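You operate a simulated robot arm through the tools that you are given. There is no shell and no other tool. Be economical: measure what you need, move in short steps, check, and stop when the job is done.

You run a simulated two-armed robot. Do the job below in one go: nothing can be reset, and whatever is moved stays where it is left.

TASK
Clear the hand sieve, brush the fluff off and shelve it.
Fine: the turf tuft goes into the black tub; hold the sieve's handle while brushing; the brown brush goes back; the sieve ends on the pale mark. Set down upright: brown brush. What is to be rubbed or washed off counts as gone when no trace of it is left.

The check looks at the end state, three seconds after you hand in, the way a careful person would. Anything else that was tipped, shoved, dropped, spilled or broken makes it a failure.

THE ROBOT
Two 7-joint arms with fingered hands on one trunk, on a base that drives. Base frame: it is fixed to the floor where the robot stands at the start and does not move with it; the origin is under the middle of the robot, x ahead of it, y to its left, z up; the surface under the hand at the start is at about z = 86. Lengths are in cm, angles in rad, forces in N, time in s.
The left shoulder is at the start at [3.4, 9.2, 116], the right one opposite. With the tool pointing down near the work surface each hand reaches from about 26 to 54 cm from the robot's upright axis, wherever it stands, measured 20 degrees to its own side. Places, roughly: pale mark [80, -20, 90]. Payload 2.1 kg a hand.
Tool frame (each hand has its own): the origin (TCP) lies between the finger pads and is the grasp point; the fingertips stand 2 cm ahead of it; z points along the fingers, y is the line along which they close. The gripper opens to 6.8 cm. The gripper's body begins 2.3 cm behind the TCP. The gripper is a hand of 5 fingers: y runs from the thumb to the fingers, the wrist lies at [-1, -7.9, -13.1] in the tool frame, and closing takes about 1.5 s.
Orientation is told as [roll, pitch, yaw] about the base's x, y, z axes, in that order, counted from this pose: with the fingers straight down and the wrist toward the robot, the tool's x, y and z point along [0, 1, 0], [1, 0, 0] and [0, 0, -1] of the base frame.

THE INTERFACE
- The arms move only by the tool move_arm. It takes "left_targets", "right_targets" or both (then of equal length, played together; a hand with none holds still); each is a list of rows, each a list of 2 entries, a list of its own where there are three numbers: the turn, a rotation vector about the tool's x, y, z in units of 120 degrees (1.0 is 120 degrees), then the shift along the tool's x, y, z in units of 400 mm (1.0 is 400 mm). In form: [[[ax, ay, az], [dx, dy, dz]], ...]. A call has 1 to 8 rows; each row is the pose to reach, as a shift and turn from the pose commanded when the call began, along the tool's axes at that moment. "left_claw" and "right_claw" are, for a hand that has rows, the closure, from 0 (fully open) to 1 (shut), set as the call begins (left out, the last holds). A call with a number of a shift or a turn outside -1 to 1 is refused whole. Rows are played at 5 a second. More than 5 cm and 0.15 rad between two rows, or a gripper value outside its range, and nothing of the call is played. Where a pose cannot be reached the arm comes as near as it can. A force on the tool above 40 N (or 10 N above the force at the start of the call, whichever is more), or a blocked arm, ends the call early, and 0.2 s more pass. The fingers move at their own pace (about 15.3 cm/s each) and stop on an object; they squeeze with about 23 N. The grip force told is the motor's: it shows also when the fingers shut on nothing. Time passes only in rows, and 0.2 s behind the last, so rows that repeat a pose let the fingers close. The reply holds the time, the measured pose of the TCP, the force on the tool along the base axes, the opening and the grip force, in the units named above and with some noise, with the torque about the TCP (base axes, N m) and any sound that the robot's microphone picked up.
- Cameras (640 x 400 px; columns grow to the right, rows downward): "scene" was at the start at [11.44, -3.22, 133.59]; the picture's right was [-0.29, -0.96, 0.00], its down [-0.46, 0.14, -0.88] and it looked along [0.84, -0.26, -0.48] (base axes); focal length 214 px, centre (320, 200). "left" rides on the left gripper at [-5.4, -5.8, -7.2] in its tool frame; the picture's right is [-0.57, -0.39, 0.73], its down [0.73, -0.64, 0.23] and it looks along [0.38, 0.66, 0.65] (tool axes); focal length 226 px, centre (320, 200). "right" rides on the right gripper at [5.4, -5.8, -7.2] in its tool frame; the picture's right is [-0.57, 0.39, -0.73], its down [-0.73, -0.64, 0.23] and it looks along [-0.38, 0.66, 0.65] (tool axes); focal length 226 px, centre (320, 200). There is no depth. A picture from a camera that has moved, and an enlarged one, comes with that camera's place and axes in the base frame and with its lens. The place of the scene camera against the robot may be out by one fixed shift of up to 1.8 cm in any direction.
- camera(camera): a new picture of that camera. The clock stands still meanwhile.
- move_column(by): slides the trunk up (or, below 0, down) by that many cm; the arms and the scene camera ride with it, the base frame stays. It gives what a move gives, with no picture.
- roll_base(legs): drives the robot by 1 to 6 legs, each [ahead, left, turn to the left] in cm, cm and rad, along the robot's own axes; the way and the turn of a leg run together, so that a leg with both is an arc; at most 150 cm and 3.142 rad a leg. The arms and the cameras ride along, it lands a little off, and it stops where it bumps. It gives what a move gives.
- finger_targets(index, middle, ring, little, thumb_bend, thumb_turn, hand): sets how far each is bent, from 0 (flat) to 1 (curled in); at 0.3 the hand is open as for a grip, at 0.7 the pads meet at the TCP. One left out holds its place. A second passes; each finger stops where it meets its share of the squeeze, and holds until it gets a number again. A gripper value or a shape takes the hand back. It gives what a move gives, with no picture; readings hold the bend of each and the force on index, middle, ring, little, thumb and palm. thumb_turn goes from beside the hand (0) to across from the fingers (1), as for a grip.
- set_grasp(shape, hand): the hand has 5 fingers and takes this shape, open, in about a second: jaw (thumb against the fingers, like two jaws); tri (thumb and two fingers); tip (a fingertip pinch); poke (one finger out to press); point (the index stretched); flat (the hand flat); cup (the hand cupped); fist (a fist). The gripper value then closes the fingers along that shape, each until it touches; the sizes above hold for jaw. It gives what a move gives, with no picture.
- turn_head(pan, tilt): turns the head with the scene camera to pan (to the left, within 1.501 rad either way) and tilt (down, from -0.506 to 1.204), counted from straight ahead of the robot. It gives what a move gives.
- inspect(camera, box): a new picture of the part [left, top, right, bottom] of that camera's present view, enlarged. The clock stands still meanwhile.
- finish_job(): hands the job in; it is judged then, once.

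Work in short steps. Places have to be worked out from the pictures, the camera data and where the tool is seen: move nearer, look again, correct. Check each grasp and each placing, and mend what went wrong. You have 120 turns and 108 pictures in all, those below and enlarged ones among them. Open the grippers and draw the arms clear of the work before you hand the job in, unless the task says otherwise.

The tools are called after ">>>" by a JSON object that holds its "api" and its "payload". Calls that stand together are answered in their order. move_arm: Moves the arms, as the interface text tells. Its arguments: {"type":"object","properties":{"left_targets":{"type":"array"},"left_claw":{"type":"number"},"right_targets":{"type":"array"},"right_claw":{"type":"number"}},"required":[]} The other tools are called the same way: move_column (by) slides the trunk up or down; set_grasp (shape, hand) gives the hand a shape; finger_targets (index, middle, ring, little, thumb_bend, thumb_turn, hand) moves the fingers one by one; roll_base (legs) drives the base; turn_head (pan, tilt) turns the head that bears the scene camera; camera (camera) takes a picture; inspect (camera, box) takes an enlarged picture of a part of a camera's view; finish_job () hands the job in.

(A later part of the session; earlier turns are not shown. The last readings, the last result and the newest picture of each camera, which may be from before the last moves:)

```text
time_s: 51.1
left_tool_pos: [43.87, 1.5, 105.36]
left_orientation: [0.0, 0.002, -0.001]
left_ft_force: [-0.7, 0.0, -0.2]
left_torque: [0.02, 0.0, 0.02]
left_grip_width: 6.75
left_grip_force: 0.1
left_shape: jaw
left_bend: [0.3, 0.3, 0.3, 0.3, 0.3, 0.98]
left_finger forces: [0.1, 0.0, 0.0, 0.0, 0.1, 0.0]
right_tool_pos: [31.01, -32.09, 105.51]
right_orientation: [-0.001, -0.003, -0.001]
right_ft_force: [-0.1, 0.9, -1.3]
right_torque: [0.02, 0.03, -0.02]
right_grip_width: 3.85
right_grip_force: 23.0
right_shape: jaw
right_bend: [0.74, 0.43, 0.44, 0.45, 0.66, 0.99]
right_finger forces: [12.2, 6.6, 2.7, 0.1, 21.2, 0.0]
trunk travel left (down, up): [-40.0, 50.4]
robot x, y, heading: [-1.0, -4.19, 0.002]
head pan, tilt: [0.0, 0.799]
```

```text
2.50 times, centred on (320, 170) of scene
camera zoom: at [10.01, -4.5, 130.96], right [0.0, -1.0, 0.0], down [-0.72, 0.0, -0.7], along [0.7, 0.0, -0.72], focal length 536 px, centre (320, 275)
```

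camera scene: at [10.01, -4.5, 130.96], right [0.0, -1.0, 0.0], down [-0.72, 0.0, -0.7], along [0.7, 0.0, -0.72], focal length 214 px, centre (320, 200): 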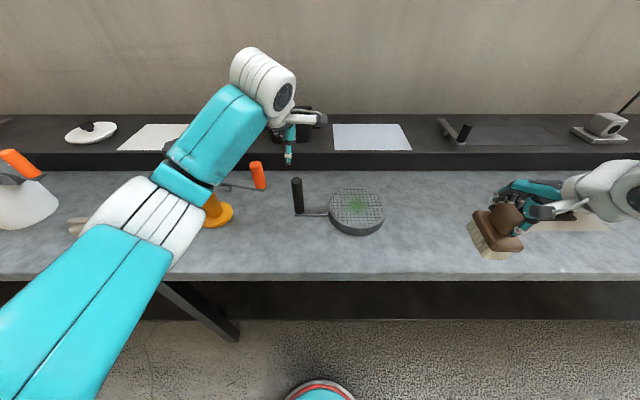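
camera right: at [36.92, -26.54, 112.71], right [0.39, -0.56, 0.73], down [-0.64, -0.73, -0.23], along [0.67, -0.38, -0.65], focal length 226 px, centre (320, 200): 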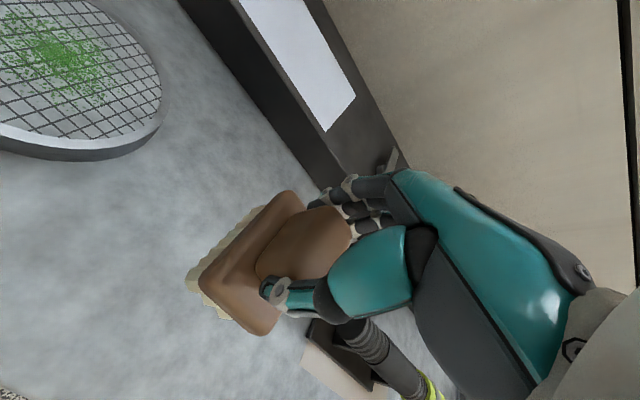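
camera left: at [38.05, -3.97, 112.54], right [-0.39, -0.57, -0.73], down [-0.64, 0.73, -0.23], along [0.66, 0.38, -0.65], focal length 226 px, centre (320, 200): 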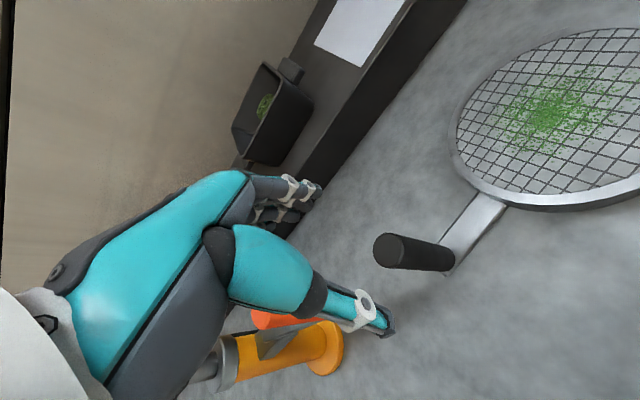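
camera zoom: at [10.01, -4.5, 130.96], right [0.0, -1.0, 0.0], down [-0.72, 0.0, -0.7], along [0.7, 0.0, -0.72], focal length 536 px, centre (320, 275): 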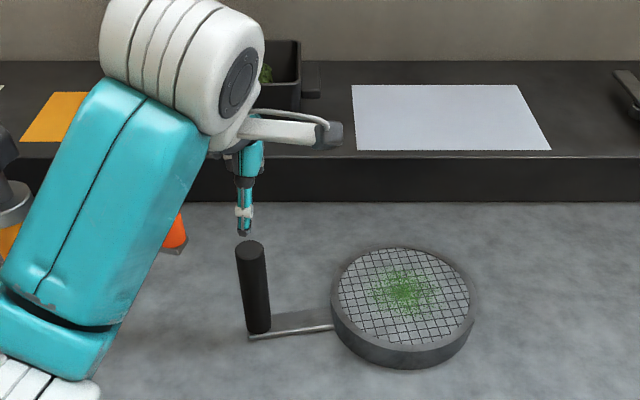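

Both views agree the handle is at about [44.0,1.8], top at z≈98. I'll lower onto it to TCP z≈96.4.

>>> {"api": "move_arm", "payload": {"left_targets": [[[0, 0, 0], [0.0085, 0.004, 0.06]], [[0, 0, 0], [0.0085, 0.004, 0.13]], [[0, 0, 0], [0.0085, 0.004, 0.19]], [[0, 0, 0], [0.0085, 0.004, 0.224]], [[0, 0, 0], [0.0085, 0.004, 0.224]]]}}

>>> {"api": "camera", "payload": {"camera": "left"}}

>>> {"api": "inspect", "payload": {"camera": "scene", "box": [240, 90, 400, 250]}}

```text
time_s: 52.3
left_tool_pos: [44.15, 2.16, 96.34]
left_orientation: [0.001, 0.001, 0.0]
left_ft_force: [-0.2, -0.2, -0.1]
left_torque: [0.0, 0.01, 0.01]
left_grip_width: 6.79
left_grip_force: 0.2
left_shape: jaw
left_bend: [0.3, 0.3, 0.3, 0.3, 0.3, 0.98]
left_finger forces: [0.0, 0.1, 0.0, 0.0, 0.0, 0.0]
right_tool_pos: [30.99, -32.07, 105.46]
right_orientation: [0.001, -0.001, 0.0]
right_ft_force: [0.3, -0.1, -0.9]
right_torque: [0.01, 0.0, -0.05]
right_grip_width: 3.87
right_grip_force: 22.9
right_shape: jaw
right_bend: [0.74, 0.43, 0.44, 0.45, 0.66, 0.99]
right_finger forces: [12.1, 6.6, 2.8, 0.0, 21.2, 0.0]
trunk travel left (down, up): [-40.0, 50.4]
robot x, y, heading: [-0.3, -3.89, 0.002]
head pan, tilt: [0.0, 0.799]
```

```text
53 pictures are left
camera left: at [38.32, -3.45, 103.5], right [-0.39, -0.57, -0.73], down [-0.64, 0.73, -0.23], along [0.66, 0.38, -0.65], focal length 226 px, centre (320, 200)
```

left: 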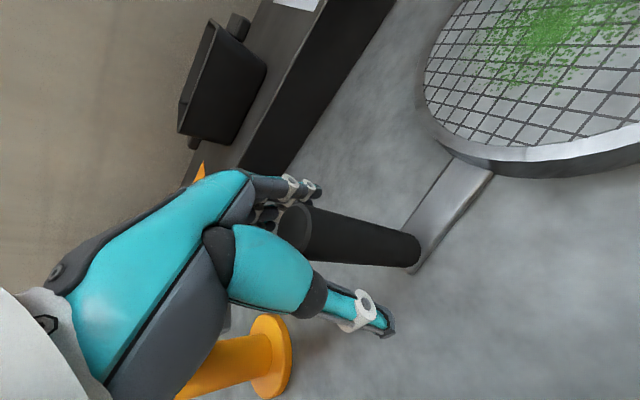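

```text
2.50 times, centred on (320, 170) of scene
camera zoom: at [10.01, -4.5, 130.96], right [0.0, -1.0, 0.0], down [-0.72, 0.0, -0.7], along [0.7, 0.0, -0.72], focal length 536 px, centre (320, 275)
```

zoom: 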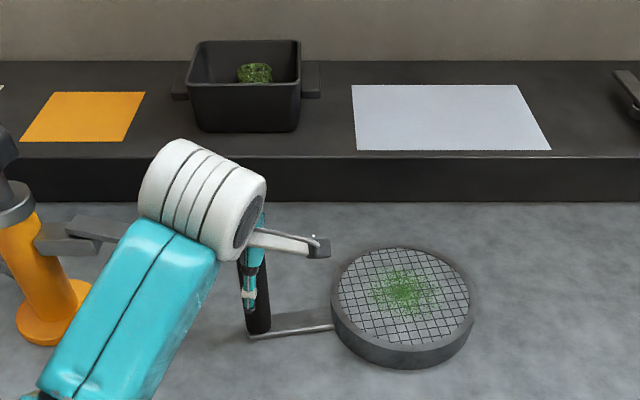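

The thumb and handle are lined up. I'll nudge −0.3 cm in y and close.

>>> {"api": "move_arm", "payload": {"left_targets": [[[0, 0, 0], [-0.007, 0, 0]], [[0, 0, 0], [-0.007, 0, 0]], [[0, 0, 0], [-0.007, 0, 0]], [[0, 0, 0], [-0.007, 0, 0]], [[0, 0, 0], [-0.007, 0, 0]], [[0, 0, 0], [-0.007, 0, 0]], [[0, 0, 0], [-0.007, 0, 0]], [[0, 0, 0], [-0.007, 0, 0]]], "left_claw": 0.95}}

>>> {"api": "camera", "payload": {"camera": "left"}}

>>> {"api": "camera", "payload": {"camera": "scene"}}

```text
time_s: 54.1
left_tool_pos: [44.2, 1.74, 96.21]
left_orientation: [-0.001, 0.001, 0.0]
left_ft_force: [-0.7, -0.5, -0.4]
left_torque: [-0.02, 0.01, -0.03]
left_grip_width: 1.28
left_grip_force: 23.2
left_shape: jaw
left_bend: [0.73, 0.57, 0.7, 0.69, 0.73, 1.0]
left_finger forces: [11.6, 8.6, 3.0, 0.1, 20.7, 0.1]
right_tool_pos: [31.05, -32.01, 105.44]
right_orientation: [0.0, -0.002, 0.0]
right_ft_force: [-1.0, -0.2, -1.3]
right_torque: [0.0, 0.01, 0.01]
right_grip_width: 3.89
right_grip_force: 22.5
right_shape: jaw
right_bend: [0.74, 0.43, 0.44, 0.45, 0.66, 0.99]
right_finger forces: [12.2, 6.6, 2.7, 0.0, 21.2, 0.0]
trunk travel left (down, up): [-40.0, 50.4]
robot x, y, heading: [-0.76, -3.79, -0.004]
head pan, tilt: [0.0, 0.799]
```

```text
51 pictures are left
camera left: at [38.34, -3.74, 103.46], right [-0.39, -0.57, -0.73], down [-0.64, 0.73, -0.23], along [0.66, 0.38, -0.65], focal length 226 px, centre (320, 200)
```

left: 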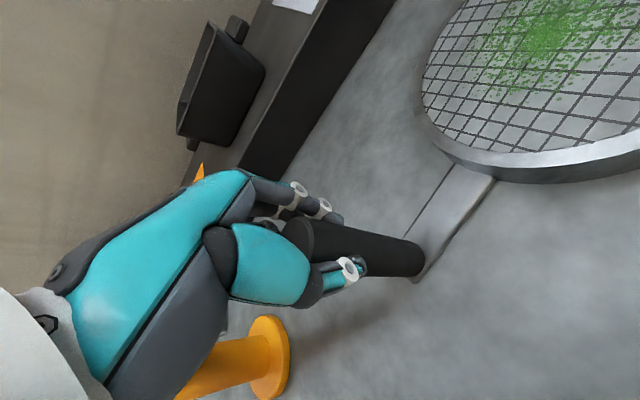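

```text
50 pictures are left
camera scene: at [10.0, -4.5, 130.96], right [0.0, -1.0, 0.0], down [-0.72, 0.0, -0.7], along [0.7, 0.0, -0.72], focal length 214 px, centre (320, 200)
```

scene: 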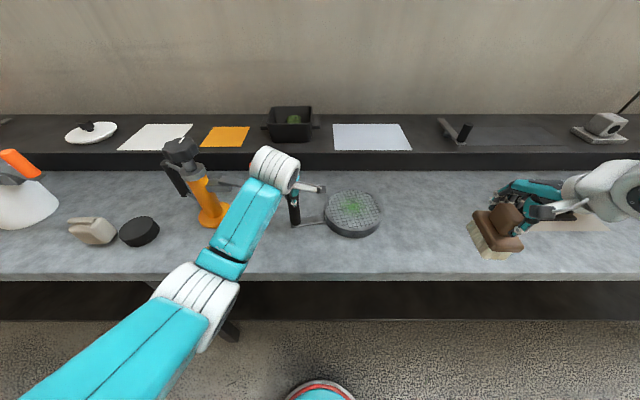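

The handle is gripped firmly (thumb 20.7 N). Now I'll bring the brush beside the sieve, yawing the right hand +0.4 so the two wrist cameras stay apart.

>>> {"api": "move_arm", "payload": {"right_targets": [[[0, 0, -0.038], [0.06, 0.075, -0.01]], [[0, 0, -0.076], [0.12, 0.15, -0.02]], [[0, 0, -0.115], [0.18, 0.225, -0.02]], [[0, 0, -0.153], [0.24, 0.3, -0.02]], [[0, 0, -0.191], [0.3, 0.375, -0.02]], [[0, 0, -0.191], [0.3, 0.375, -0.02]]]}}

>>> {"api": "camera", "payload": {"camera": "right"}}

>>> {"api": "camera", "payload": {"camera": "scene"}}

```text
time_s: 55.5
left_tool_pos: [44.22, 1.81, 96.27]
left_orientation: [0.0, 0.001, 0.0]
left_ft_force: [-0.7, -0.8, 0.0]
left_torque: [-0.01, -0.02, -0.04]
left_grip_width: 1.28
left_grip_force: 22.3
left_shape: jaw
left_bend: [0.73, 0.56, 0.7, 0.69, 0.73, 1.0]
left_finger forces: [12.1, 8.8, 3.5, 0.1, 20.9, 0.0]
right_tool_pos: [45.94, -20.21, 106.28]
right_orientation: [0.0, -0.003, 0.4]
right_ft_force: [0.3, 0.4, -0.4]
right_torque: [0.02, 0.02, 0.0]
right_grip_width: 3.86
right_grip_force: 22.9
right_shape: jaw
right_bend: [0.74, 0.43, 0.45, 0.45, 0.67, 0.98]
right_finger forces: [12.2, 6.8, 2.8, 0.0, 21.6, 0.0]
trunk travel left (down, up): [-40.0, 50.4]
robot x, y, heading: [-0.66, -4.24, -0.0]
head pan, tilt: [0.0, 0.799]
```

```text
49 pictures are left
camera right: at [38.46, -17.4, 113.43], right [0.58, -0.37, 0.73], down [-0.3, -0.92, -0.23], along [0.76, -0.09, -0.64], focal length 226 px, centre (320, 200)
```

right: 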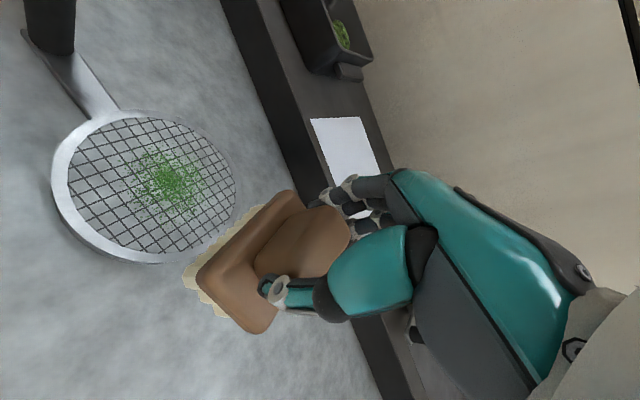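

```text
48 pictures are left
camera scene: at [10.01, -4.48, 130.96], right [0.0, -1.0, 0.0], down [-0.72, 0.0, -0.7], along [0.7, 0.0, -0.72], focal length 214 px, centre (320, 200)
```

scene: 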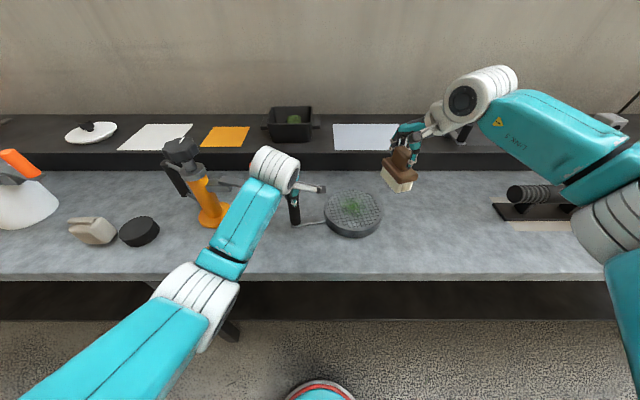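

The sieve centre and fluff are at about [47,-12.5]. I'll move the brush over it and lower until bristles are near the mesh (expected TCP z≈96.4).

>>> {"api": "move_arm", "payload": {"right_targets": [[[0, 0, 0], [0.08, 0.05, 0.02]], [[0, 0, 0], [0.165, 0.097, 0.06]], [[0, 0, 0], [0.165, 0.097, 0.13]], [[0, 0, 0], [0.165, 0.097, 0.19]], [[0, 0, 0], [0.165, 0.097, 0.22]], [[0, 0, 0], [0.165, 0.097, 0.235]], [[0, 0, 0], [0.165, 0.097, 0.245]]]}}

>>> {"api": "camera", "payload": {"camera": "right"}}

>>> {"api": "inspect", "payload": {"camera": "scene", "box": [270, 120, 430, 250]}}

```text
time_s: 57.1
left_tool_pos: [44.3, 1.7, 96.26]
left_orientation: [-0.001, 0.002, -0.001]
left_ft_force: [0.0, -0.2, -0.2]
left_torque: [-0.02, 0.02, -0.03]
left_grip_width: 1.28
left_grip_force: 23.0
left_shape: jaw
left_bend: [0.73, 0.56, 0.7, 0.69, 0.73, 1.0]
left_finger forces: [12.4, 8.9, 3.5, 0.0, 20.9, 0.0]
right_tool_pos: [46.97, -12.52, 96.38]
right_orientation: [0.0, -0.001, 0.4]
right_ft_force: [-0.7, -0.4, -0.5]
right_torque: [0.0, -0.03, -0.02]
right_grip_width: 3.9
right_grip_force: 23.1
right_shape: jaw
right_bend: [0.74, 0.43, 0.45, 0.45, 0.67, 0.98]
right_finger forces: [12.1, 6.6, 2.9, 0.1, 21.5, 0.0]
trunk travel left (down, up): [-40.0, 50.4]
robot x, y, heading: [-0.82, -3.5, 0.0]
head pan, tilt: [0.0, 0.799]
```

```text
47 pictures are left
camera right: at [39.49, -9.69, 103.6], right [0.58, -0.37, 0.73], down [-0.3, -0.92, -0.23], along [0.76, -0.09, -0.65], focal length 226 px, centre (320, 200)
```

right: 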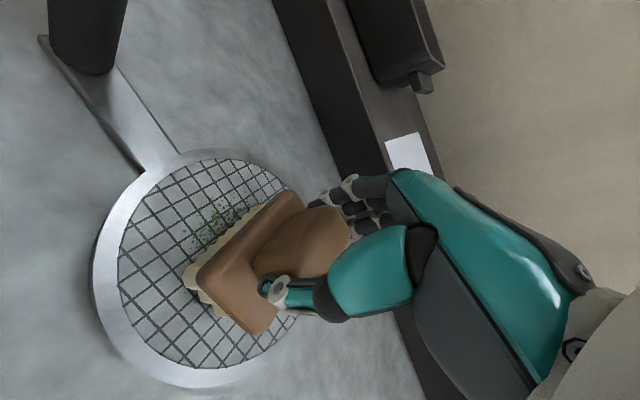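

```text
3.08 times, centred on (350, 185) of scene
camera zoom: at [10.01, -4.49, 130.96], right [0.0, -1.0, 0.0], down [-0.72, 0.0, -0.7], along [0.7, 0.0, -0.72], focal length 660 px, centre (228, 246)
```

zoom: 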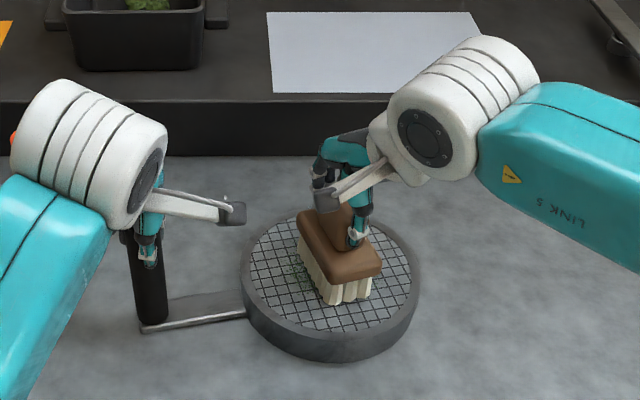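

Close above the mesh but no force yet. I'll lower 0.6 cm more.

>>> {"api": "move_arm", "payload": {"right_targets": [[[0, 0, 0], [0, 0, 0.008]], [[0, 0, 0], [0, 0, 0.015]]]}}

```text
time_s: 57.7
left_tool_pos: [44.19, 1.85, 96.2]
left_orientation: [0.0, 0.002, -0.003]
left_ft_force: [1.0, -1.7, -1.8]
left_torque: [-0.05, -0.03, -0.07]
left_grip_width: 1.3
left_grip_force: 23.1
left_shape: jaw
left_bend: [0.73, 0.56, 0.69, 0.69, 0.73, 1.0]
left_finger forces: [13.1, 9.0, 3.4, 0.0, 20.4, 0.0]
right_tool_pos: [46.97, -12.24, 96.11]
right_orientation: [-0.002, -0.004, 0.398]
right_ft_force: [-0.4, -0.4, 18.8]
right_torque: [-0.03, -0.02, 0.04]
right_grip_width: 3.87
right_grip_force: 22.9
right_shape: jaw
right_bend: [0.74, 0.43, 0.45, 0.45, 0.67, 0.98]
right_finger forces: [12.1, 7.7, 3.5, 0.1, 22.9, 0.0]
trunk travel left (down, up): [-40.0, 50.4]
robot x, y, heading: [-0.68, -4.25, 0.004]
head pan, tilt: [0.0, 0.799]
```

Contact at TCP z≈96.1 (19 N). I'll ease the press a little and stroke across the fluff, ±3 cm along tool x.

>>> {"api": "move_arm", "payload": {"right_targets": [[[0, 0, 0], [0.035, 0, -0.004]], [[0, 0, 0], [0.07, 0, -0.004]], [[0, 0, 0], [0.035, 0, -0.004]], [[0, 0, 0], [0, 0, -0.004]], [[0, 0, 0], [-0.035, 0, -0.004]], [[0, 0, 0], [-0.075, 0, -0.004]], [[0, 0, 0], [-0.035, 0, -0.004]], [[0, 0, 0], [0, 0, -0.004]]]}}

>>> {"api": "camera", "payload": {"camera": "right"}}

```text
time_s: 59.5
left_tool_pos: [44.11, 1.69, 96.14]
left_orientation: [0.0, 0.0, 0.0]
left_ft_force: [-0.9, 0.7, 0.1]
left_torque: [0.03, -0.02, -0.03]
left_grip_width: 1.25
left_grip_force: 22.6
left_shape: jaw
left_bend: [0.73, 0.56, 0.69, 0.69, 0.73, 1.0]
left_finger forces: [11.7, 8.8, 4.5, 0.0, 20.6, 0.1]
right_tool_pos: [46.85, -12.41, 96.15]
right_orientation: [-0.002, -0.002, 0.399]
right_ft_force: [1.1, -3.2, 12.9]
right_torque: [0.0, -0.03, 0.01]
right_grip_width: 3.82
right_grip_force: 23.0
right_shape: jaw
right_bend: [0.74, 0.42, 0.44, 0.45, 0.69, 0.97]
right_finger forces: [13.3, 8.3, 4.1, 0.0, 24.3, 0.1]
trunk travel left (down, up): [-40.0, 50.4]
robot x, y, heading: [-0.68, -3.86, -0.003]
head pan, tilt: [0.0, 0.799]
```

```text
45 pictures are left
camera right: at [39.33, -9.59, 103.3], right [0.58, -0.37, 0.73], down [-0.3, -0.92, -0.23], along [0.76, -0.09, -0.64], focal length 226 px, centre (320, 200)
```

right: 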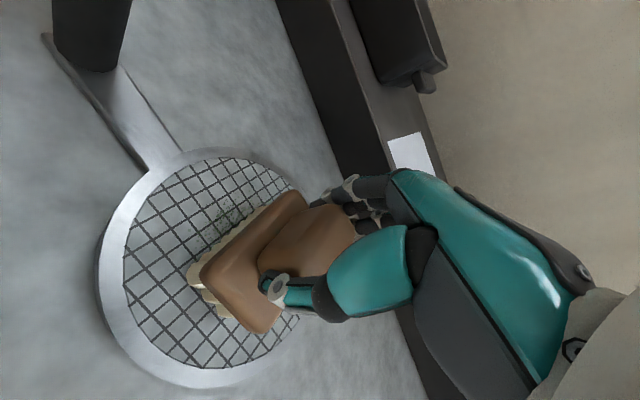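

The fluff is coming off. More strokes, this time shifted lengthwise ±1 cm.

>>> {"api": "move_arm", "payload": {"right_targets": [[[0, 0, 0], [0.035, 0.025, 0]], [[0, 0, 0], [0.07, 0.02, 0]], [[0, 0, 0], [0.035, 0.03, 0]], [[0, 0, 0], [0, 0.03, 0]], [[0, 0, 0], [-0.035, 0.03, 0]], [[0, 0, 0], [-0.07, 0.02, 0]], [[0, 0, 0], [-0.035, 0, 0]], [[0, 0, 0], [0, 0, 0]]]}}

>>> {"api": "move_arm", "payload": {"right_targets": [[[0, 0, 0], [0.035, -0.025, 0]], [[0, 0, 0], [0.07, -0.02, 0]], [[0, 0, 0], [0.035, -0.03, 0]], [[0, 0, 0], [0, -0.03, 0]], [[0, 0, 0], [-0.035, -0.03, 0]], [[0, 0, 0], [-0.07, -0.02, 0]], [[0, 0, 0], [-0.035, 0, 0]], [[0, 0, 0], [0, 0, 0]]]}}

>>> {"api": "move_arm", "payload": {"right_targets": [[[0, 0, 0], [0, 0, -0.03]], [[0, 0, 0], [-0.05, 0, -0.1]], [[0, 0, 0], [-0.15, -0.03, -0.18]], [[0, 0, 0], [-0.25, -0.05, -0.2]]]}}

>>> {"api": "camera", "payload": {"camera": "right"}}

>>> {"api": "inspect", "payload": {"camera": "scene", "box": [290, 150, 410, 250]}}

```text
time_s: 61.3
left_tool_pos: [44.15, 1.92, 96.28]
left_orientation: [0.0, 0.001, 0.001]
left_ft_force: [-0.8, 1.6, 0.1]
left_torque: [0.04, 0.0, 0.0]
left_grip_width: 1.25
left_grip_force: 22.8
left_shape: jaw
left_bend: [0.73, 0.56, 0.69, 0.69, 0.73, 1.0]
left_finger forces: [12.0, 8.8, 5.2, 0.0, 20.9, 0.1]
right_tool_pos: [47.02, -12.44, 96.22]
right_orientation: [-0.003, 0.001, 0.399]
right_ft_force: [1.5, -2.0, 6.5]
right_torque: [-0.01, 0.02, -0.02]
right_grip_width: 3.81
right_grip_force: 22.9
right_shape: jaw
right_bend: [0.74, 0.43, 0.47, 0.45, 0.69, 0.94]
right_finger forces: [13.0, 7.7, 4.0, 0.1, 23.6, 0.0]
trunk travel left (down, up): [-40.0, 50.4]
robot x, y, heading: [-0.81, -3.68, -0.005]
head pan, tilt: [0.0, 0.799]
```

```text
time_s: 63.1
left_tool_pos: [44.16, 1.76, 96.38]
left_orientation: [0.0, 0.001, 0.001]
left_ft_force: [-0.8, 1.9, -1.1]
left_torque: [0.06, 0.0, -0.05]
left_grip_width: 1.27
left_grip_force: 22.4
left_shape: jaw
left_bend: [0.73, 0.56, 0.69, 0.69, 0.73, 1.0]
left_finger forces: [11.9, 9.2, 5.4, 0.1, 20.5, 0.1]
right_tool_pos: [46.99, -12.32, 96.14]
right_orientation: [-0.001, -0.004, 0.4]
right_ft_force: [0.5, -2.9, 10.8]
right_torque: [-0.05, -0.04, -0.03]
right_grip_width: 3.82
right_grip_force: 22.6
right_shape: jaw
right_bend: [0.74, 0.43, 0.47, 0.45, 0.69, 0.95]
right_finger forces: [13.1, 7.8, 4.8, 0.0, 23.3, 0.0]
trunk travel left (down, up): [-40.0, 50.4]
robot x, y, heading: [-1.03, -3.69, 0.003]
head pan, tilt: [0.0, 0.799]
```

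```text
refused: row 3 steps farther than a row can; nothing moved
```

```text
44 pictures are left
camera right: at [39.59, -9.56, 103.3], right [0.57, -0.37, 0.73], down [-0.3, -0.92, -0.23], along [0.76, -0.09, -0.64], focal length 226 px, centre (320, 200)
```

right: 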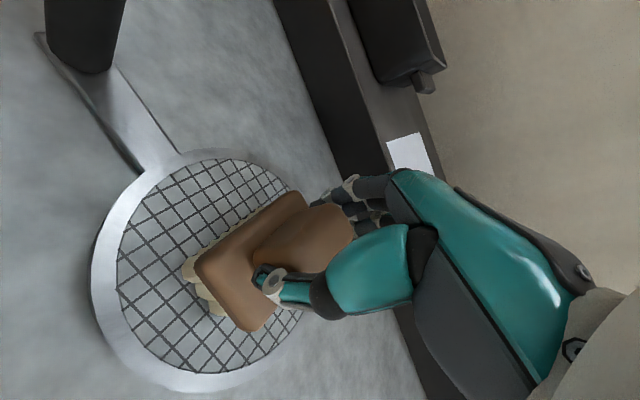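

```text
4.00 times, centred on (350, 200) of scene
camera zoom: at [9.95, -4.5, 130.98], right [0.0, -1.0, 0.0], down [-0.72, 0.0, -0.7], along [0.7, 0.0, -0.72], focal length 858 px, centre (200, 200)
```

zoom: 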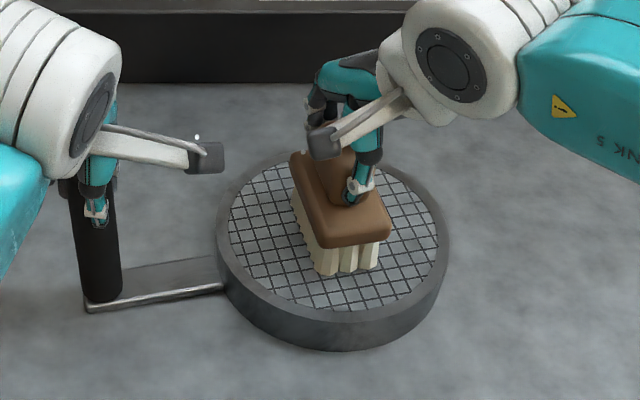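

The mesh looks clean around the brush. I'll lift the brush away and check all of it.

>>> {"api": "move_arm", "payload": {"right_targets": [[[0, 0, 0], [0, 0, -0.05]], [[0, 0, 0], [-0.03, 0, -0.14]], [[0, 0, 0], [-0.12, -0.03, -0.2]], [[0, 0, 0], [-0.22, -0.05, -0.24]], [[0, 0, 0], [-0.22, -0.05, -0.24]]]}}

>>> {"api": "camera", "payload": {"camera": "right"}}

>>> {"api": "inspect", "payload": {"camera": "scene", "box": [290, 160, 410, 250]}}

```text
time_s: 64.3
left_tool_pos: [44.23, 1.78, 96.32]
left_orientation: [0.001, 0.001, -0.002]
left_ft_force: [-0.3, -1.2, 0.9]
left_torque: [0.03, -0.06, -0.04]
left_grip_width: 1.3
left_grip_force: 23.0
left_shape: jaw
left_bend: [0.73, 0.56, 0.69, 0.69, 0.73, 1.0]
left_finger forces: [12.7, 9.1, 4.8, 0.1, 20.9, 0.0]
right_tool_pos: [47.67, -17.23, 103.79]
right_orientation: [0.0, -0.001, 0.401]
right_ft_force: [0.1, 0.1, -2.3]
right_torque: [-0.01, -0.01, 0.02]
right_grip_width: 3.78
right_grip_force: 22.7
right_shape: jaw
right_bend: [0.29, 0.43, 0.47, 0.45, 0.69, 0.95]
right_finger forces: [12.7, 7.0, 3.8, 0.0, 22.7, 0.1]
right hand out of reach, approached as far as the arm can: row 4, 5
trunk travel left (down, up): [-40.0, 50.4]
robot x, y, heading: [-0.71, -4.23, 0.0]
head pan, tilt: [0.0, 0.799]
```

```text
42 pictures are left
camera right: at [40.21, -14.4, 111.07], right [0.58, -0.37, 0.73], down [-0.3, -0.92, -0.23], along [0.76, -0.09, -0.65], focal length 226 px, centre (320, 200)
```

right: 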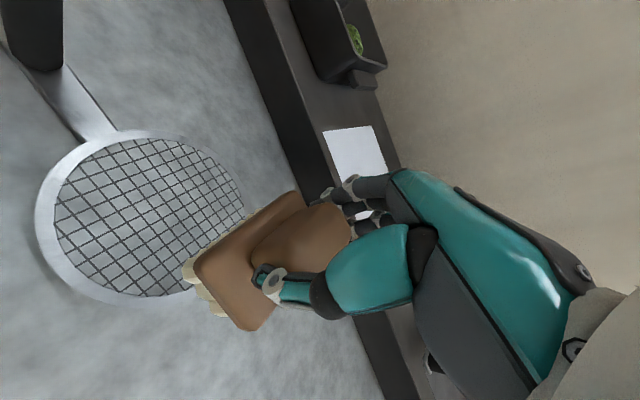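

```text
4.44 times, centred on (350, 205) of scene
camera zoom: at [10.01, -4.5, 130.96], right [0.0, -1.0, 0.0], down [-0.72, 0.0, -0.7], along [0.7, 0.0, -0.72], focal length 953 px, centre (187, 178)
```

zoom: 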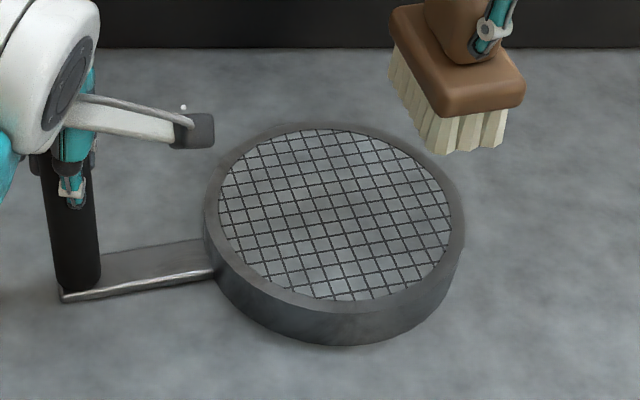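

All clean. Now the brush goes home, hovering first at [42.5,-32.1,~104] with yaw back to 0.

>>> {"api": "move_arm", "payload": {"right_targets": [[[0, 0, 0.04], [-0.06, -0.053, -0.02]], [[0, 0, 0.08], [-0.12, -0.106, -0.03]], [[0, 0, 0.12], [-0.18, -0.16, -0.03]], [[0, 0, 0.155], [-0.24, -0.212, -0.03]], [[0, 0, 0.191], [-0.2925, -0.265, -0.03]], [[0, 0, 0.191], [-0.2925, -0.265, -0.03]]]}}

>>> {"api": "camera", "payload": {"camera": "scene"}}

>>> {"api": "camera", "payload": {"camera": "right"}}

```text
time_s: 65.7
left_tool_pos: [44.31, 1.66, 96.14]
left_orientation: [-0.001, 0.002, 0.002]
left_ft_force: [-0.4, 0.5, 0.5]
left_torque: [0.01, 0.0, -0.02]
left_grip_width: 1.3
left_grip_force: 23.0
left_shape: jaw
left_bend: [0.73, 0.56, 0.69, 0.69, 0.74, 1.0]
left_finger forces: [12.6, 9.3, 5.0, 0.0, 20.7, 0.0]
right_tool_pos: [42.1, -32.18, 105.09]
right_orientation: [0.0, -0.001, -0.001]
right_ft_force: [0.0, 0.8, -0.9]
right_torque: [0.03, 0.01, 0.02]
right_grip_width: 3.79
right_grip_force: 23.1
right_shape: jaw
right_bend: [0.29, 0.43, 0.47, 0.45, 0.69, 0.95]
right_finger forces: [12.6, 6.8, 3.7, 0.1, 22.4, 0.0]
trunk travel left (down, up): [-40.0, 50.4]
robot x, y, heading: [-0.56, -3.83, 0.0]
head pan, tilt: [0.0, 0.799]
```

```text
40 pictures are left
camera scene: at [10.01, -4.5, 130.96], right [0.0, -1.0, 0.0], down [-0.72, 0.0, -0.7], along [0.7, 0.0, -0.72], focal length 214 px, centre (320, 200)
```

scene: 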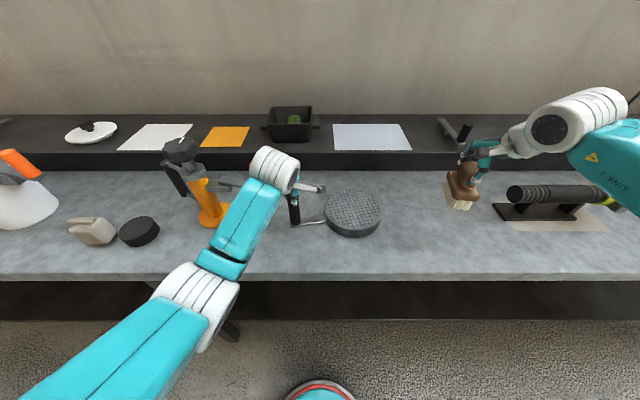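

```text
39 pictures are left
camera right: at [36.27, -26.66, 112.27], right [0.39, -0.57, 0.73], down [-0.64, -0.73, -0.23], along [0.66, -0.38, -0.65], focal length 226 px, centre (320, 200)
```

right: 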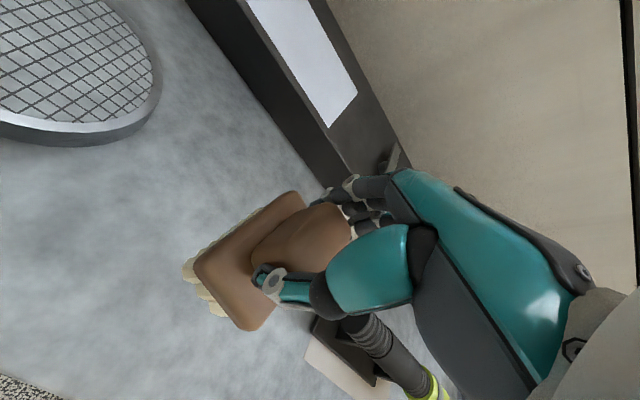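

Over home. Lowering until the bristles touch, at TCP z≈93.5.

>>> {"api": "move_arm", "payload": {"right_targets": [[[0, 0, 0], [0.002, 0.01, 0.1]], [[0, 0, 0], [0.002, 0.01, 0.2]], [[0, 0, 0], [0.002, 0.01, 0.26]], [[0, 0, 0], [0.002, 0.01, 0.282]], [[0, 0, 0], [0.002, 0.01, 0.29]], [[0, 0, 0], [0.002, 0.01, 0.294]]]}}

>>> {"api": "inspect", "payload": {"camera": "scene", "box": [410, 130, 530, 230]}}

```text
time_s: 67.1
left_tool_pos: [44.19, 1.82, 96.31]
left_orientation: [0.0, 0.002, -0.004]
left_ft_force: [-0.1, -0.8, -0.4]
left_torque: [0.0, -0.02, -0.05]
left_grip_width: 1.29
left_grip_force: 23.1
left_shape: jaw
left_bend: [0.73, 0.56, 0.69, 0.69, 0.74, 1.0]
left_finger forces: [12.6, 9.4, 5.0, 0.0, 20.9, 0.0]
right_tool_pos: [42.7, -32.03, 93.18]
right_orientation: [0.001, -0.005, 0.001]
right_ft_force: [0.9, -1.9, 5.7]
right_torque: [-0.06, -0.03, -0.02]
right_grip_width: 3.78
right_grip_force: 23.2
right_shape: jaw
right_bend: [0.29, 0.43, 0.46, 0.45, 0.69, 0.95]
right_finger forces: [12.6, 7.0, 4.2, 0.0, 22.0, 0.0]
trunk travel left (down, up): [-40.0, 50.4]
robot x, y, heading: [-0.88, -3.66, 0.004]
head pan, tilt: [0.0, 0.799]
```

```text
4.00 times, centred on (470, 180) of scene
camera zoom: at [9.98, -4.5, 130.97], right [0.0, -1.0, 0.0], down [-0.72, 0.0, -0.7], along [0.7, 0.0, -0.72], focal length 858 px, centre (-280, 280)
```

zoom: 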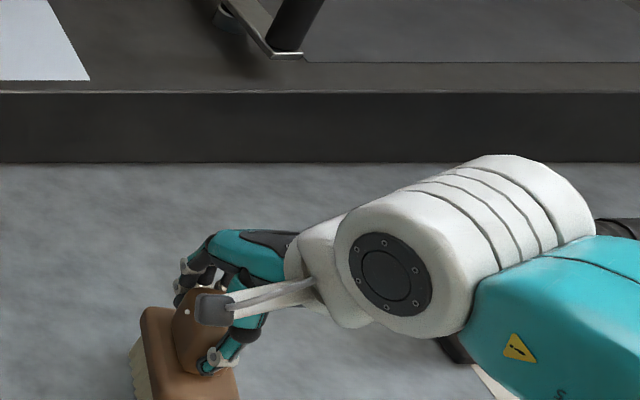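

Bristles on the table (5.7 N). I'll release and raise straight up.

>>> {"api": "move_arm", "payload": {"right_targets": [[[0, 0, 0], [0, 0, 0]], [[0, 0, 0], [0, 0, 0]], [[0, 0, 0], [0, 0, 0]], [[0, 0, 0], [0, 0, 0]], [[0, 0, 0], [0, 0, 0]], [[0, 0, 0], [0, 0, 0]]], "right_claw": 0}}

>>> {"api": "move_arm", "payload": {"right_targets": [[[0, 0, 0], [0, 0, -0.04]], [[0, 0, 0], [0, 0, -0.12]], [[0, 0, 0], [0, 0, -0.22]], [[0, 0, 0], [0, -0.02, -0.32]], [[0, 0, 0], [0, -0.06, -0.42]], [[0, 0, 0], [0, -0.1, -0.5]]]}}

>>> {"api": "camera", "payload": {"camera": "right"}}

>>> {"api": "inspect", "payload": {"camera": "scene", "box": [390, 140, 510, 240]}}

```text
time_s: 68.5
left_tool_pos: [44.09, 1.83, 96.3]
left_orientation: [-0.001, 0.003, 0.0]
left_ft_force: [-0.6, 0.6, -0.3]
left_torque: [0.02, -0.04, -0.05]
left_grip_width: 1.29
left_grip_force: 23.3
left_shape: jaw
left_bend: [0.73, 0.56, 0.69, 0.69, 0.74, 1.0]
left_finger forces: [12.6, 9.4, 5.1, 0.1, 20.8, 0.0]
right_tool_pos: [42.78, -31.97, 93.17]
right_orientation: [0.0, -0.001, 0.0]
right_ft_force: [-0.9, 0.0, 0.4]
right_torque: [-0.01, -0.01, -0.03]
right_grip_width: 6.77
right_grip_force: 0.0
right_shape: jaw
right_bend: [0.3, 0.3, 0.3, 0.3, 0.3, 0.98]
right_finger forces: [0.0, 0.1, 0.0, 0.0, 0.0, 0.0]
trunk travel left (down, up): [-40.0, 50.4]
robot x, y, heading: [-1.07, -3.89, 0.003]
head pan, tilt: [0.0, 0.799]
```

```text
time_s: 69.9
left_tool_pos: [44.11, 1.81, 96.28]
left_orientation: [0.001, 0.003, -0.001]
left_ft_force: [-0.9, -0.1, -0.4]
left_torque: [0.0, -0.05, -0.06]
left_grip_width: 1.3
left_grip_force: 22.7
left_shape: jaw
left_bend: [0.73, 0.56, 0.69, 0.69, 0.74, 1.0]
left_finger forces: [12.5, 9.2, 5.2, 0.0, 20.9, 0.0]
right_tool_pos: [38.53, -32.26, 113.24]
right_orientation: [-0.001, 0.0, 0.0]
right_ft_force: [-0.2, 0.6, -0.4]
right_torque: [-0.01, 0.01, -0.02]
right_grip_width: 6.79
right_grip_force: 0.0
right_shape: jaw
right_bend: [0.3, 0.3, 0.3, 0.3, 0.3, 0.98]
right_finger forces: [0.0, 0.0, 0.0, 0.1, 0.1, 0.0]
trunk travel left (down, up): [-40.0, 50.4]
robot x, y, heading: [-0.88, -3.83, 0.001]
head pan, tilt: [0.0, 0.799]
```

```text
37 pictures are left
camera right: at [32.72, -26.73, 120.42], right [0.39, -0.57, 0.73], down [-0.64, -0.73, -0.23], along [0.66, -0.38, -0.65], focal length 226 px, centre (320, 200)
```

right: 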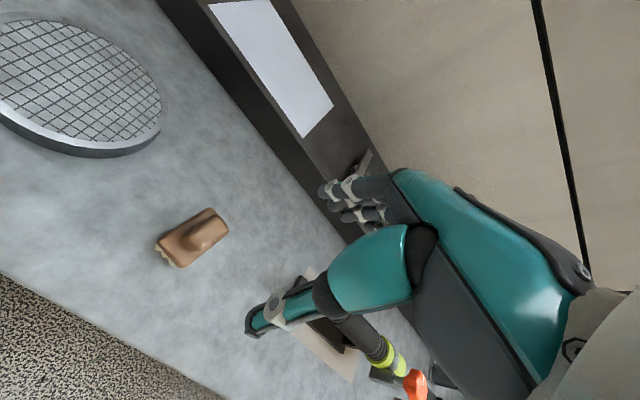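

```text
4.00 times, centred on (450, 190) of scene
camera zoom: at [10.0, -4.49, 130.96], right [0.0, -1.0, 0.0], down [-0.72, 0.0, -0.7], along [0.7, 0.0, -0.72], focal length 858 px, centre (-200, 240)
```

zoom: 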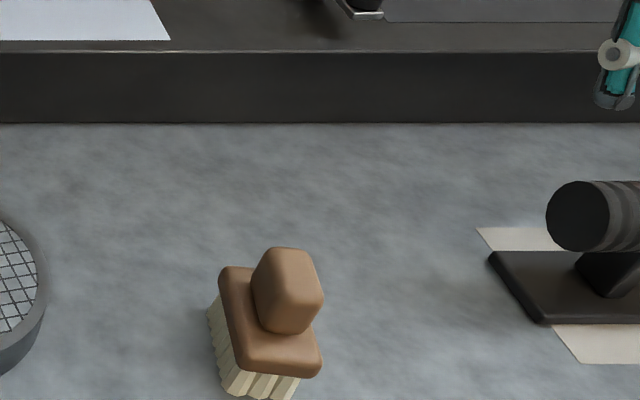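

The brush stands upright at its place. Next I lift the sieve with the left hand by 3 cm and check for droop.

>>> {"api": "move_arm", "payload": {"left_targets": [[[0, 0, 0], [0, 0, -0.025]], [[0, 0, 0], [0, 0, -0.05]], [[0, 0, 0], [0, 0, -0.075]], [[0, 0, 0], [0, 0, -0.075]]]}}

>>> {"api": "camera", "payload": {"camera": "right"}}

>>> {"api": "camera", "payload": {"camera": "left"}}

>>> {"api": "inspect", "payload": {"camera": "scene", "box": [260, 120, 420, 260]}}

```text
time_s: 70.9
left_tool_pos: [44.07, 1.74, 99.41]
left_orientation: [0.0, 0.001, -0.001]
left_ft_force: [-0.2, 0.1, -1.6]
left_torque: [0.11, 0.03, -0.03]
left_grip_width: 1.27
left_grip_force: 22.7
left_shape: jaw
left_bend: [0.72, 0.56, 0.71, 0.69, 0.74, 0.99]
left_finger forces: [13.3, 8.2, 6.3, 0.1, 20.8, 0.0]
right_tool_pos: [38.66, -32.12, 113.22]
right_orientation: [0.0, -0.001, 0.0]
right_ft_force: [0.2, 0.4, -0.1]
right_torque: [0.02, 0.04, -0.03]
right_grip_width: 6.78
right_grip_force: 0.1
right_shape: jaw
right_bend: [0.3, 0.3, 0.3, 0.3, 0.3, 0.98]
right_finger forces: [0.1, 0.1, 0.0, 0.1, 0.0, 0.0]
trunk travel left (down, up): [-40.0, 50.4]
robot x, y, heading: [-0.73, -3.81, -0.001]
head pan, tilt: [0.0, 0.799]
```

```text
35 pictures are left
camera right: at [32.77, -26.73, 120.39], right [0.39, -0.57, 0.73], down [-0.64, -0.73, -0.23], along [0.66, -0.38, -0.65], focal length 226 px, centre (320, 200)
```

right: 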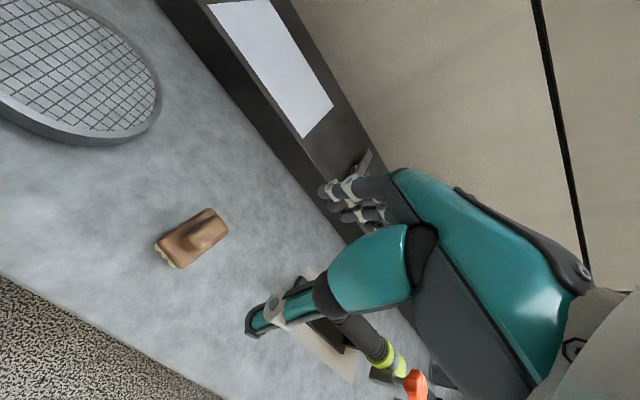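

```text
34 pictures are left
camera left: at [38.18, -3.81, 106.54], right [-0.39, -0.57, -0.73], down [-0.64, 0.73, -0.23], along [0.66, 0.38, -0.65], focal length 226 px, centre (320, 200)
```

left: 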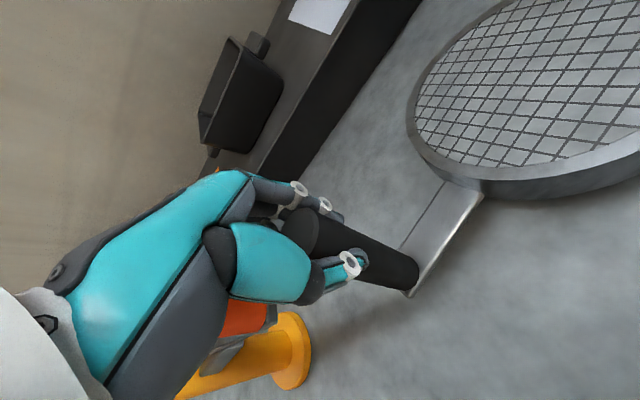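

```text
2.86 times, centred on (340, 190) of scene
camera zoom: at [10.01, -4.49, 130.96], right [0.0, -1.0, 0.0], down [-0.72, 0.0, -0.7], along [0.7, 0.0, -0.72], focal length 613 px, centre (263, 229)
```

zoom: 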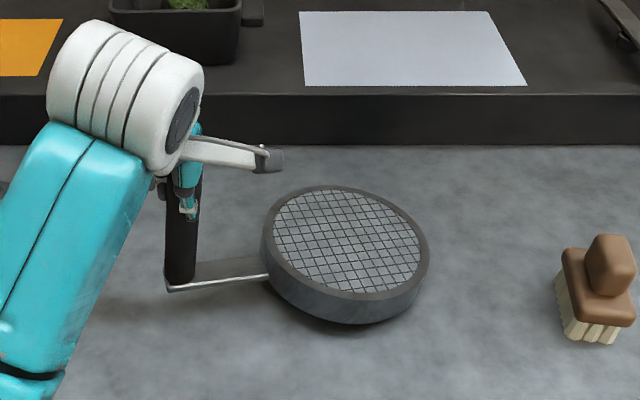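

The sieve lifts with only a slight droop, which will settle on landing. I'll lift it another 12 cm.

>>> {"api": "move_arm", "payload": {"left_targets": [[[0, 0, 0], [0, 0, -0.06]], [[0, 0, 0], [0, 0, -0.12]], [[0, 0, 0], [0, 0, -0.18]], [[0, 0, 0], [0, 0, -0.24]], [[0, 0, 0], [0, 0, -0.3]], [[0, 0, 0], [0, 0, -0.3]]]}}

>>> {"api": "camera", "payload": {"camera": "scene"}}

>>> {"api": "camera", "payload": {"camera": "left"}}

```text
time_s: 72.3
left_tool_pos: [43.95, 1.62, 111.37]
left_orientation: [-0.001, 0.001, 0.0]
left_ft_force: [0.3, 0.5, -2.3]
left_torque: [0.13, 0.11, 0.04]
left_grip_width: 1.3
left_grip_force: 22.8
left_shape: jaw
left_bend: [0.73, 0.59, 0.71, 0.69, 0.76, 0.92]
left_finger forces: [15.7, 9.7, 0.0, 0.0, 21.3, 0.0]
right_tool_pos: [38.68, -32.24, 113.03]
right_orientation: [0.0, -0.001, 0.0]
right_ft_force: [0.4, -0.5, -0.9]
right_torque: [0.0, -0.03, -0.01]
right_grip_width: 6.78
right_grip_force: 0.0
right_shape: jaw
right_bend: [0.3, 0.3, 0.3, 0.3, 0.3, 0.98]
right_finger forces: [0.0, 0.0, 0.0, 0.0, 0.0, 0.0]
trunk travel left (down, up): [-40.0, 50.4]
robot x, y, heading: [-0.91, -3.77, 0.001]
head pan, tilt: [0.0, 0.799]
```

```text
32 pictures are left
camera scene: at [10.03, -4.49, 130.96], right [0.0, -1.0, 0.0], down [-0.72, 0.0, -0.7], along [0.7, 0.0, -0.72], focal length 214 px, centre (320, 200)
```

scene: 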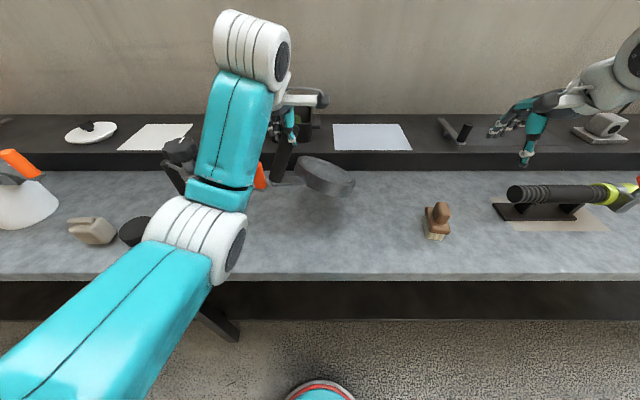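

```text
31 pictures are left
camera left: at [38.14, -3.86, 118.51], right [-0.39, -0.57, -0.73], down [-0.64, 0.73, -0.23], along [0.66, 0.38, -0.65], focal length 226 px, centre (320, 200)
```

left: 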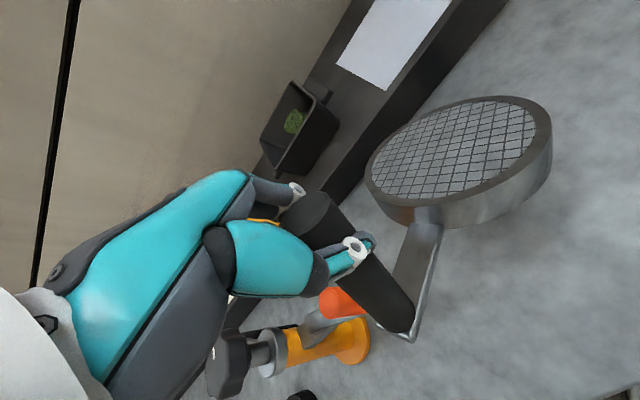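

The sieve is slipping round in the pinch. I'll set it down again, 5 cm further right and away from the orange lever, then take a stronger grip with the hand horizontal.

>>> {"api": "move_arm", "payload": {"left_targets": [[[0, 0, 0], [-0.04, 0, 0.04]], [[0, 0, 0], [-0.08, 0, 0.08]], [[0, 0, 0], [-0.12, 0, 0.12]], [[0, 0, 0], [-0.125, 0, 0.17]], [[0, 0, 0], [-0.125, 0, 0.22]], [[0, 0, 0], [-0.125, 0, 0.26]]]}}

>>> {"api": "camera", "payload": {"camera": "scene"}}

```text
time_s: 73.7
left_tool_pos: [44.11, -3.36, 100.97]
left_orientation: [-0.001, 0.001, -0.002]
left_ft_force: [0.2, -0.2, -0.4]
left_torque: [0.04, -0.01, -0.03]
left_grip_width: 1.26
left_grip_force: 22.6
left_shape: jaw
left_bend: [0.73, 0.59, 0.71, 0.69, 0.77, 0.92]
left_finger forces: [12.8, 9.3, 0.0, 0.0, 19.5, 0.1]
right_tool_pos: [38.61, -32.25, 113.22]
right_orientation: [-0.002, -0.004, 0.0]
right_ft_force: [0.7, 0.5, -0.4]
right_torque: [0.01, -0.01, 0.03]
right_grip_width: 6.77
right_grip_force: 0.1
right_shape: jaw
right_bend: [0.3, 0.3, 0.3, 0.3, 0.3, 0.98]
right_finger forces: [0.0, 0.1, 0.0, 0.0, 0.0, 0.1]
trunk travel left (down, up): [-40.0, 50.4]
robot x, y, heading: [-0.97, -4.19, -0.003]
head pan, tilt: [0.0, 0.799]
```

```text
30 pictures are left
camera scene: at [10.0, -4.49, 130.97], right [0.0, -1.0, 0.0], down [-0.72, 0.0, -0.7], along [0.7, 0.0, -0.72], focal length 214 px, centre (320, 200)
```

scene: 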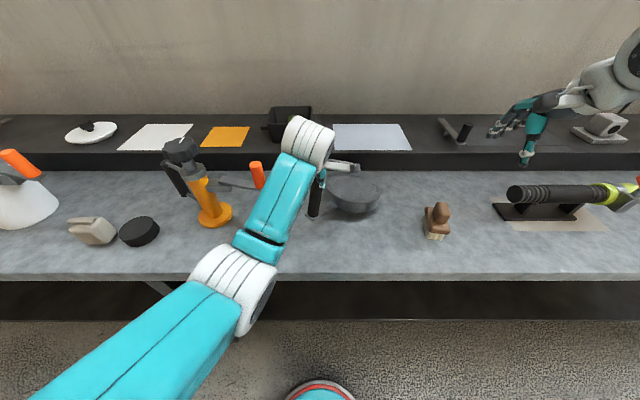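

I'll look closely at the tilt before going lower.

>>> {"api": "inspect", "payload": {"camera": "scene", "box": [280, 130, 420, 240]}}

>>> {"api": "camera", "payload": {"camera": "left"}}

```text
3.64 times, centred on (350, 185) of scene
camera zoom: at [10.0, -4.49, 130.97], right [0.0, -1.0, 0.0], down [-0.72, 0.0, -0.7], along [0.7, 0.0, -0.72], focal length 780 px, centre (211, 254)
```

zoom: 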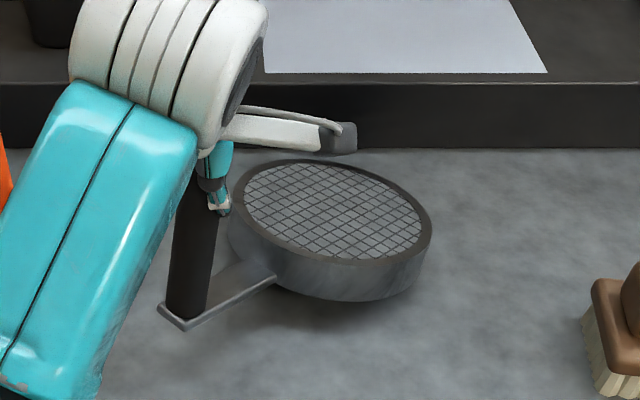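

```text
28 pictures are left
camera left: at [38.28, -8.94, 108.08], right [-0.39, -0.57, -0.73], down [-0.64, 0.73, -0.23], along [0.66, 0.38, -0.65], focal length 226 px, centre (320, 200)
```

left: 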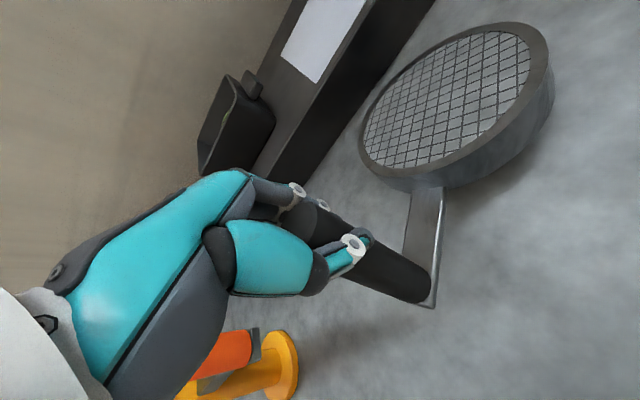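

The head's far edge is touching the table. I'll keep lowering gently so the sieve flattens.

>>> {"api": "move_arm", "payload": {"left_targets": [[[0, 0, 0], [0, 0, 0.03]], [[0, 0, 0], [0, 0, 0.055]], [[0, 0, 0], [0, 0, 0.08]], [[0, 0, 0], [0, 0, 0.1]], [[0, 0, 0], [0, 0, 0.11]], [[0, 0, 0], [0, 0, 0.116]]]}}

>>> {"api": "inspect", "payload": {"camera": "scene", "box": [280, 130, 420, 240]}}

```text
time_s: 75.1
left_tool_pos: [44.04, -3.15, 96.4]
left_orientation: [-0.001, 0.0, 0.0]
left_ft_force: [0.0, 0.7, 1.1]
left_torque: [0.01, -0.19, -0.05]
left_grip_width: 1.24
left_grip_force: 23.6
left_shape: jaw
left_bend: [0.73, 0.59, 0.71, 0.69, 0.77, 0.92]
left_finger forces: [12.9, 9.4, 0.1, 0.0, 19.7, 0.1]
right_tool_pos: [38.62, -32.13, 113.23]
right_orientation: [0.0, -0.002, 0.0]
right_ft_force: [-0.2, -0.5, 1.0]
right_torque: [0.04, 0.01, -0.01]
right_grip_width: 6.78
right_grip_force: 0.1
right_shape: jaw
right_bend: [0.3, 0.3, 0.3, 0.3, 0.3, 0.98]
right_finger forces: [0.1, 0.0, 0.0, 0.0, 0.0, 0.0]
trunk travel left (down, up): [-40.0, 50.4]
robot x, y, heading: [-0.78, -4.04, -0.003]
head pan, tilt: [0.0, 0.799]
```

```text
3.64 times, centred on (350, 185) of scene
camera zoom: at [9.98, -4.49, 130.97], right [0.0, -1.0, 0.0], down [-0.72, 0.0, -0.7], along [0.7, 0.0, -0.72], focal length 780 px, centre (211, 254)
```

zoom: 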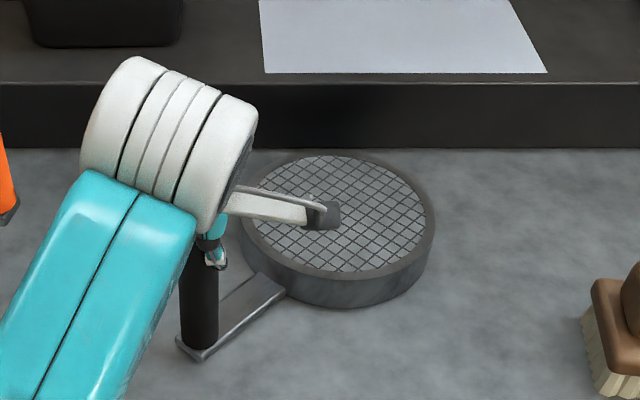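

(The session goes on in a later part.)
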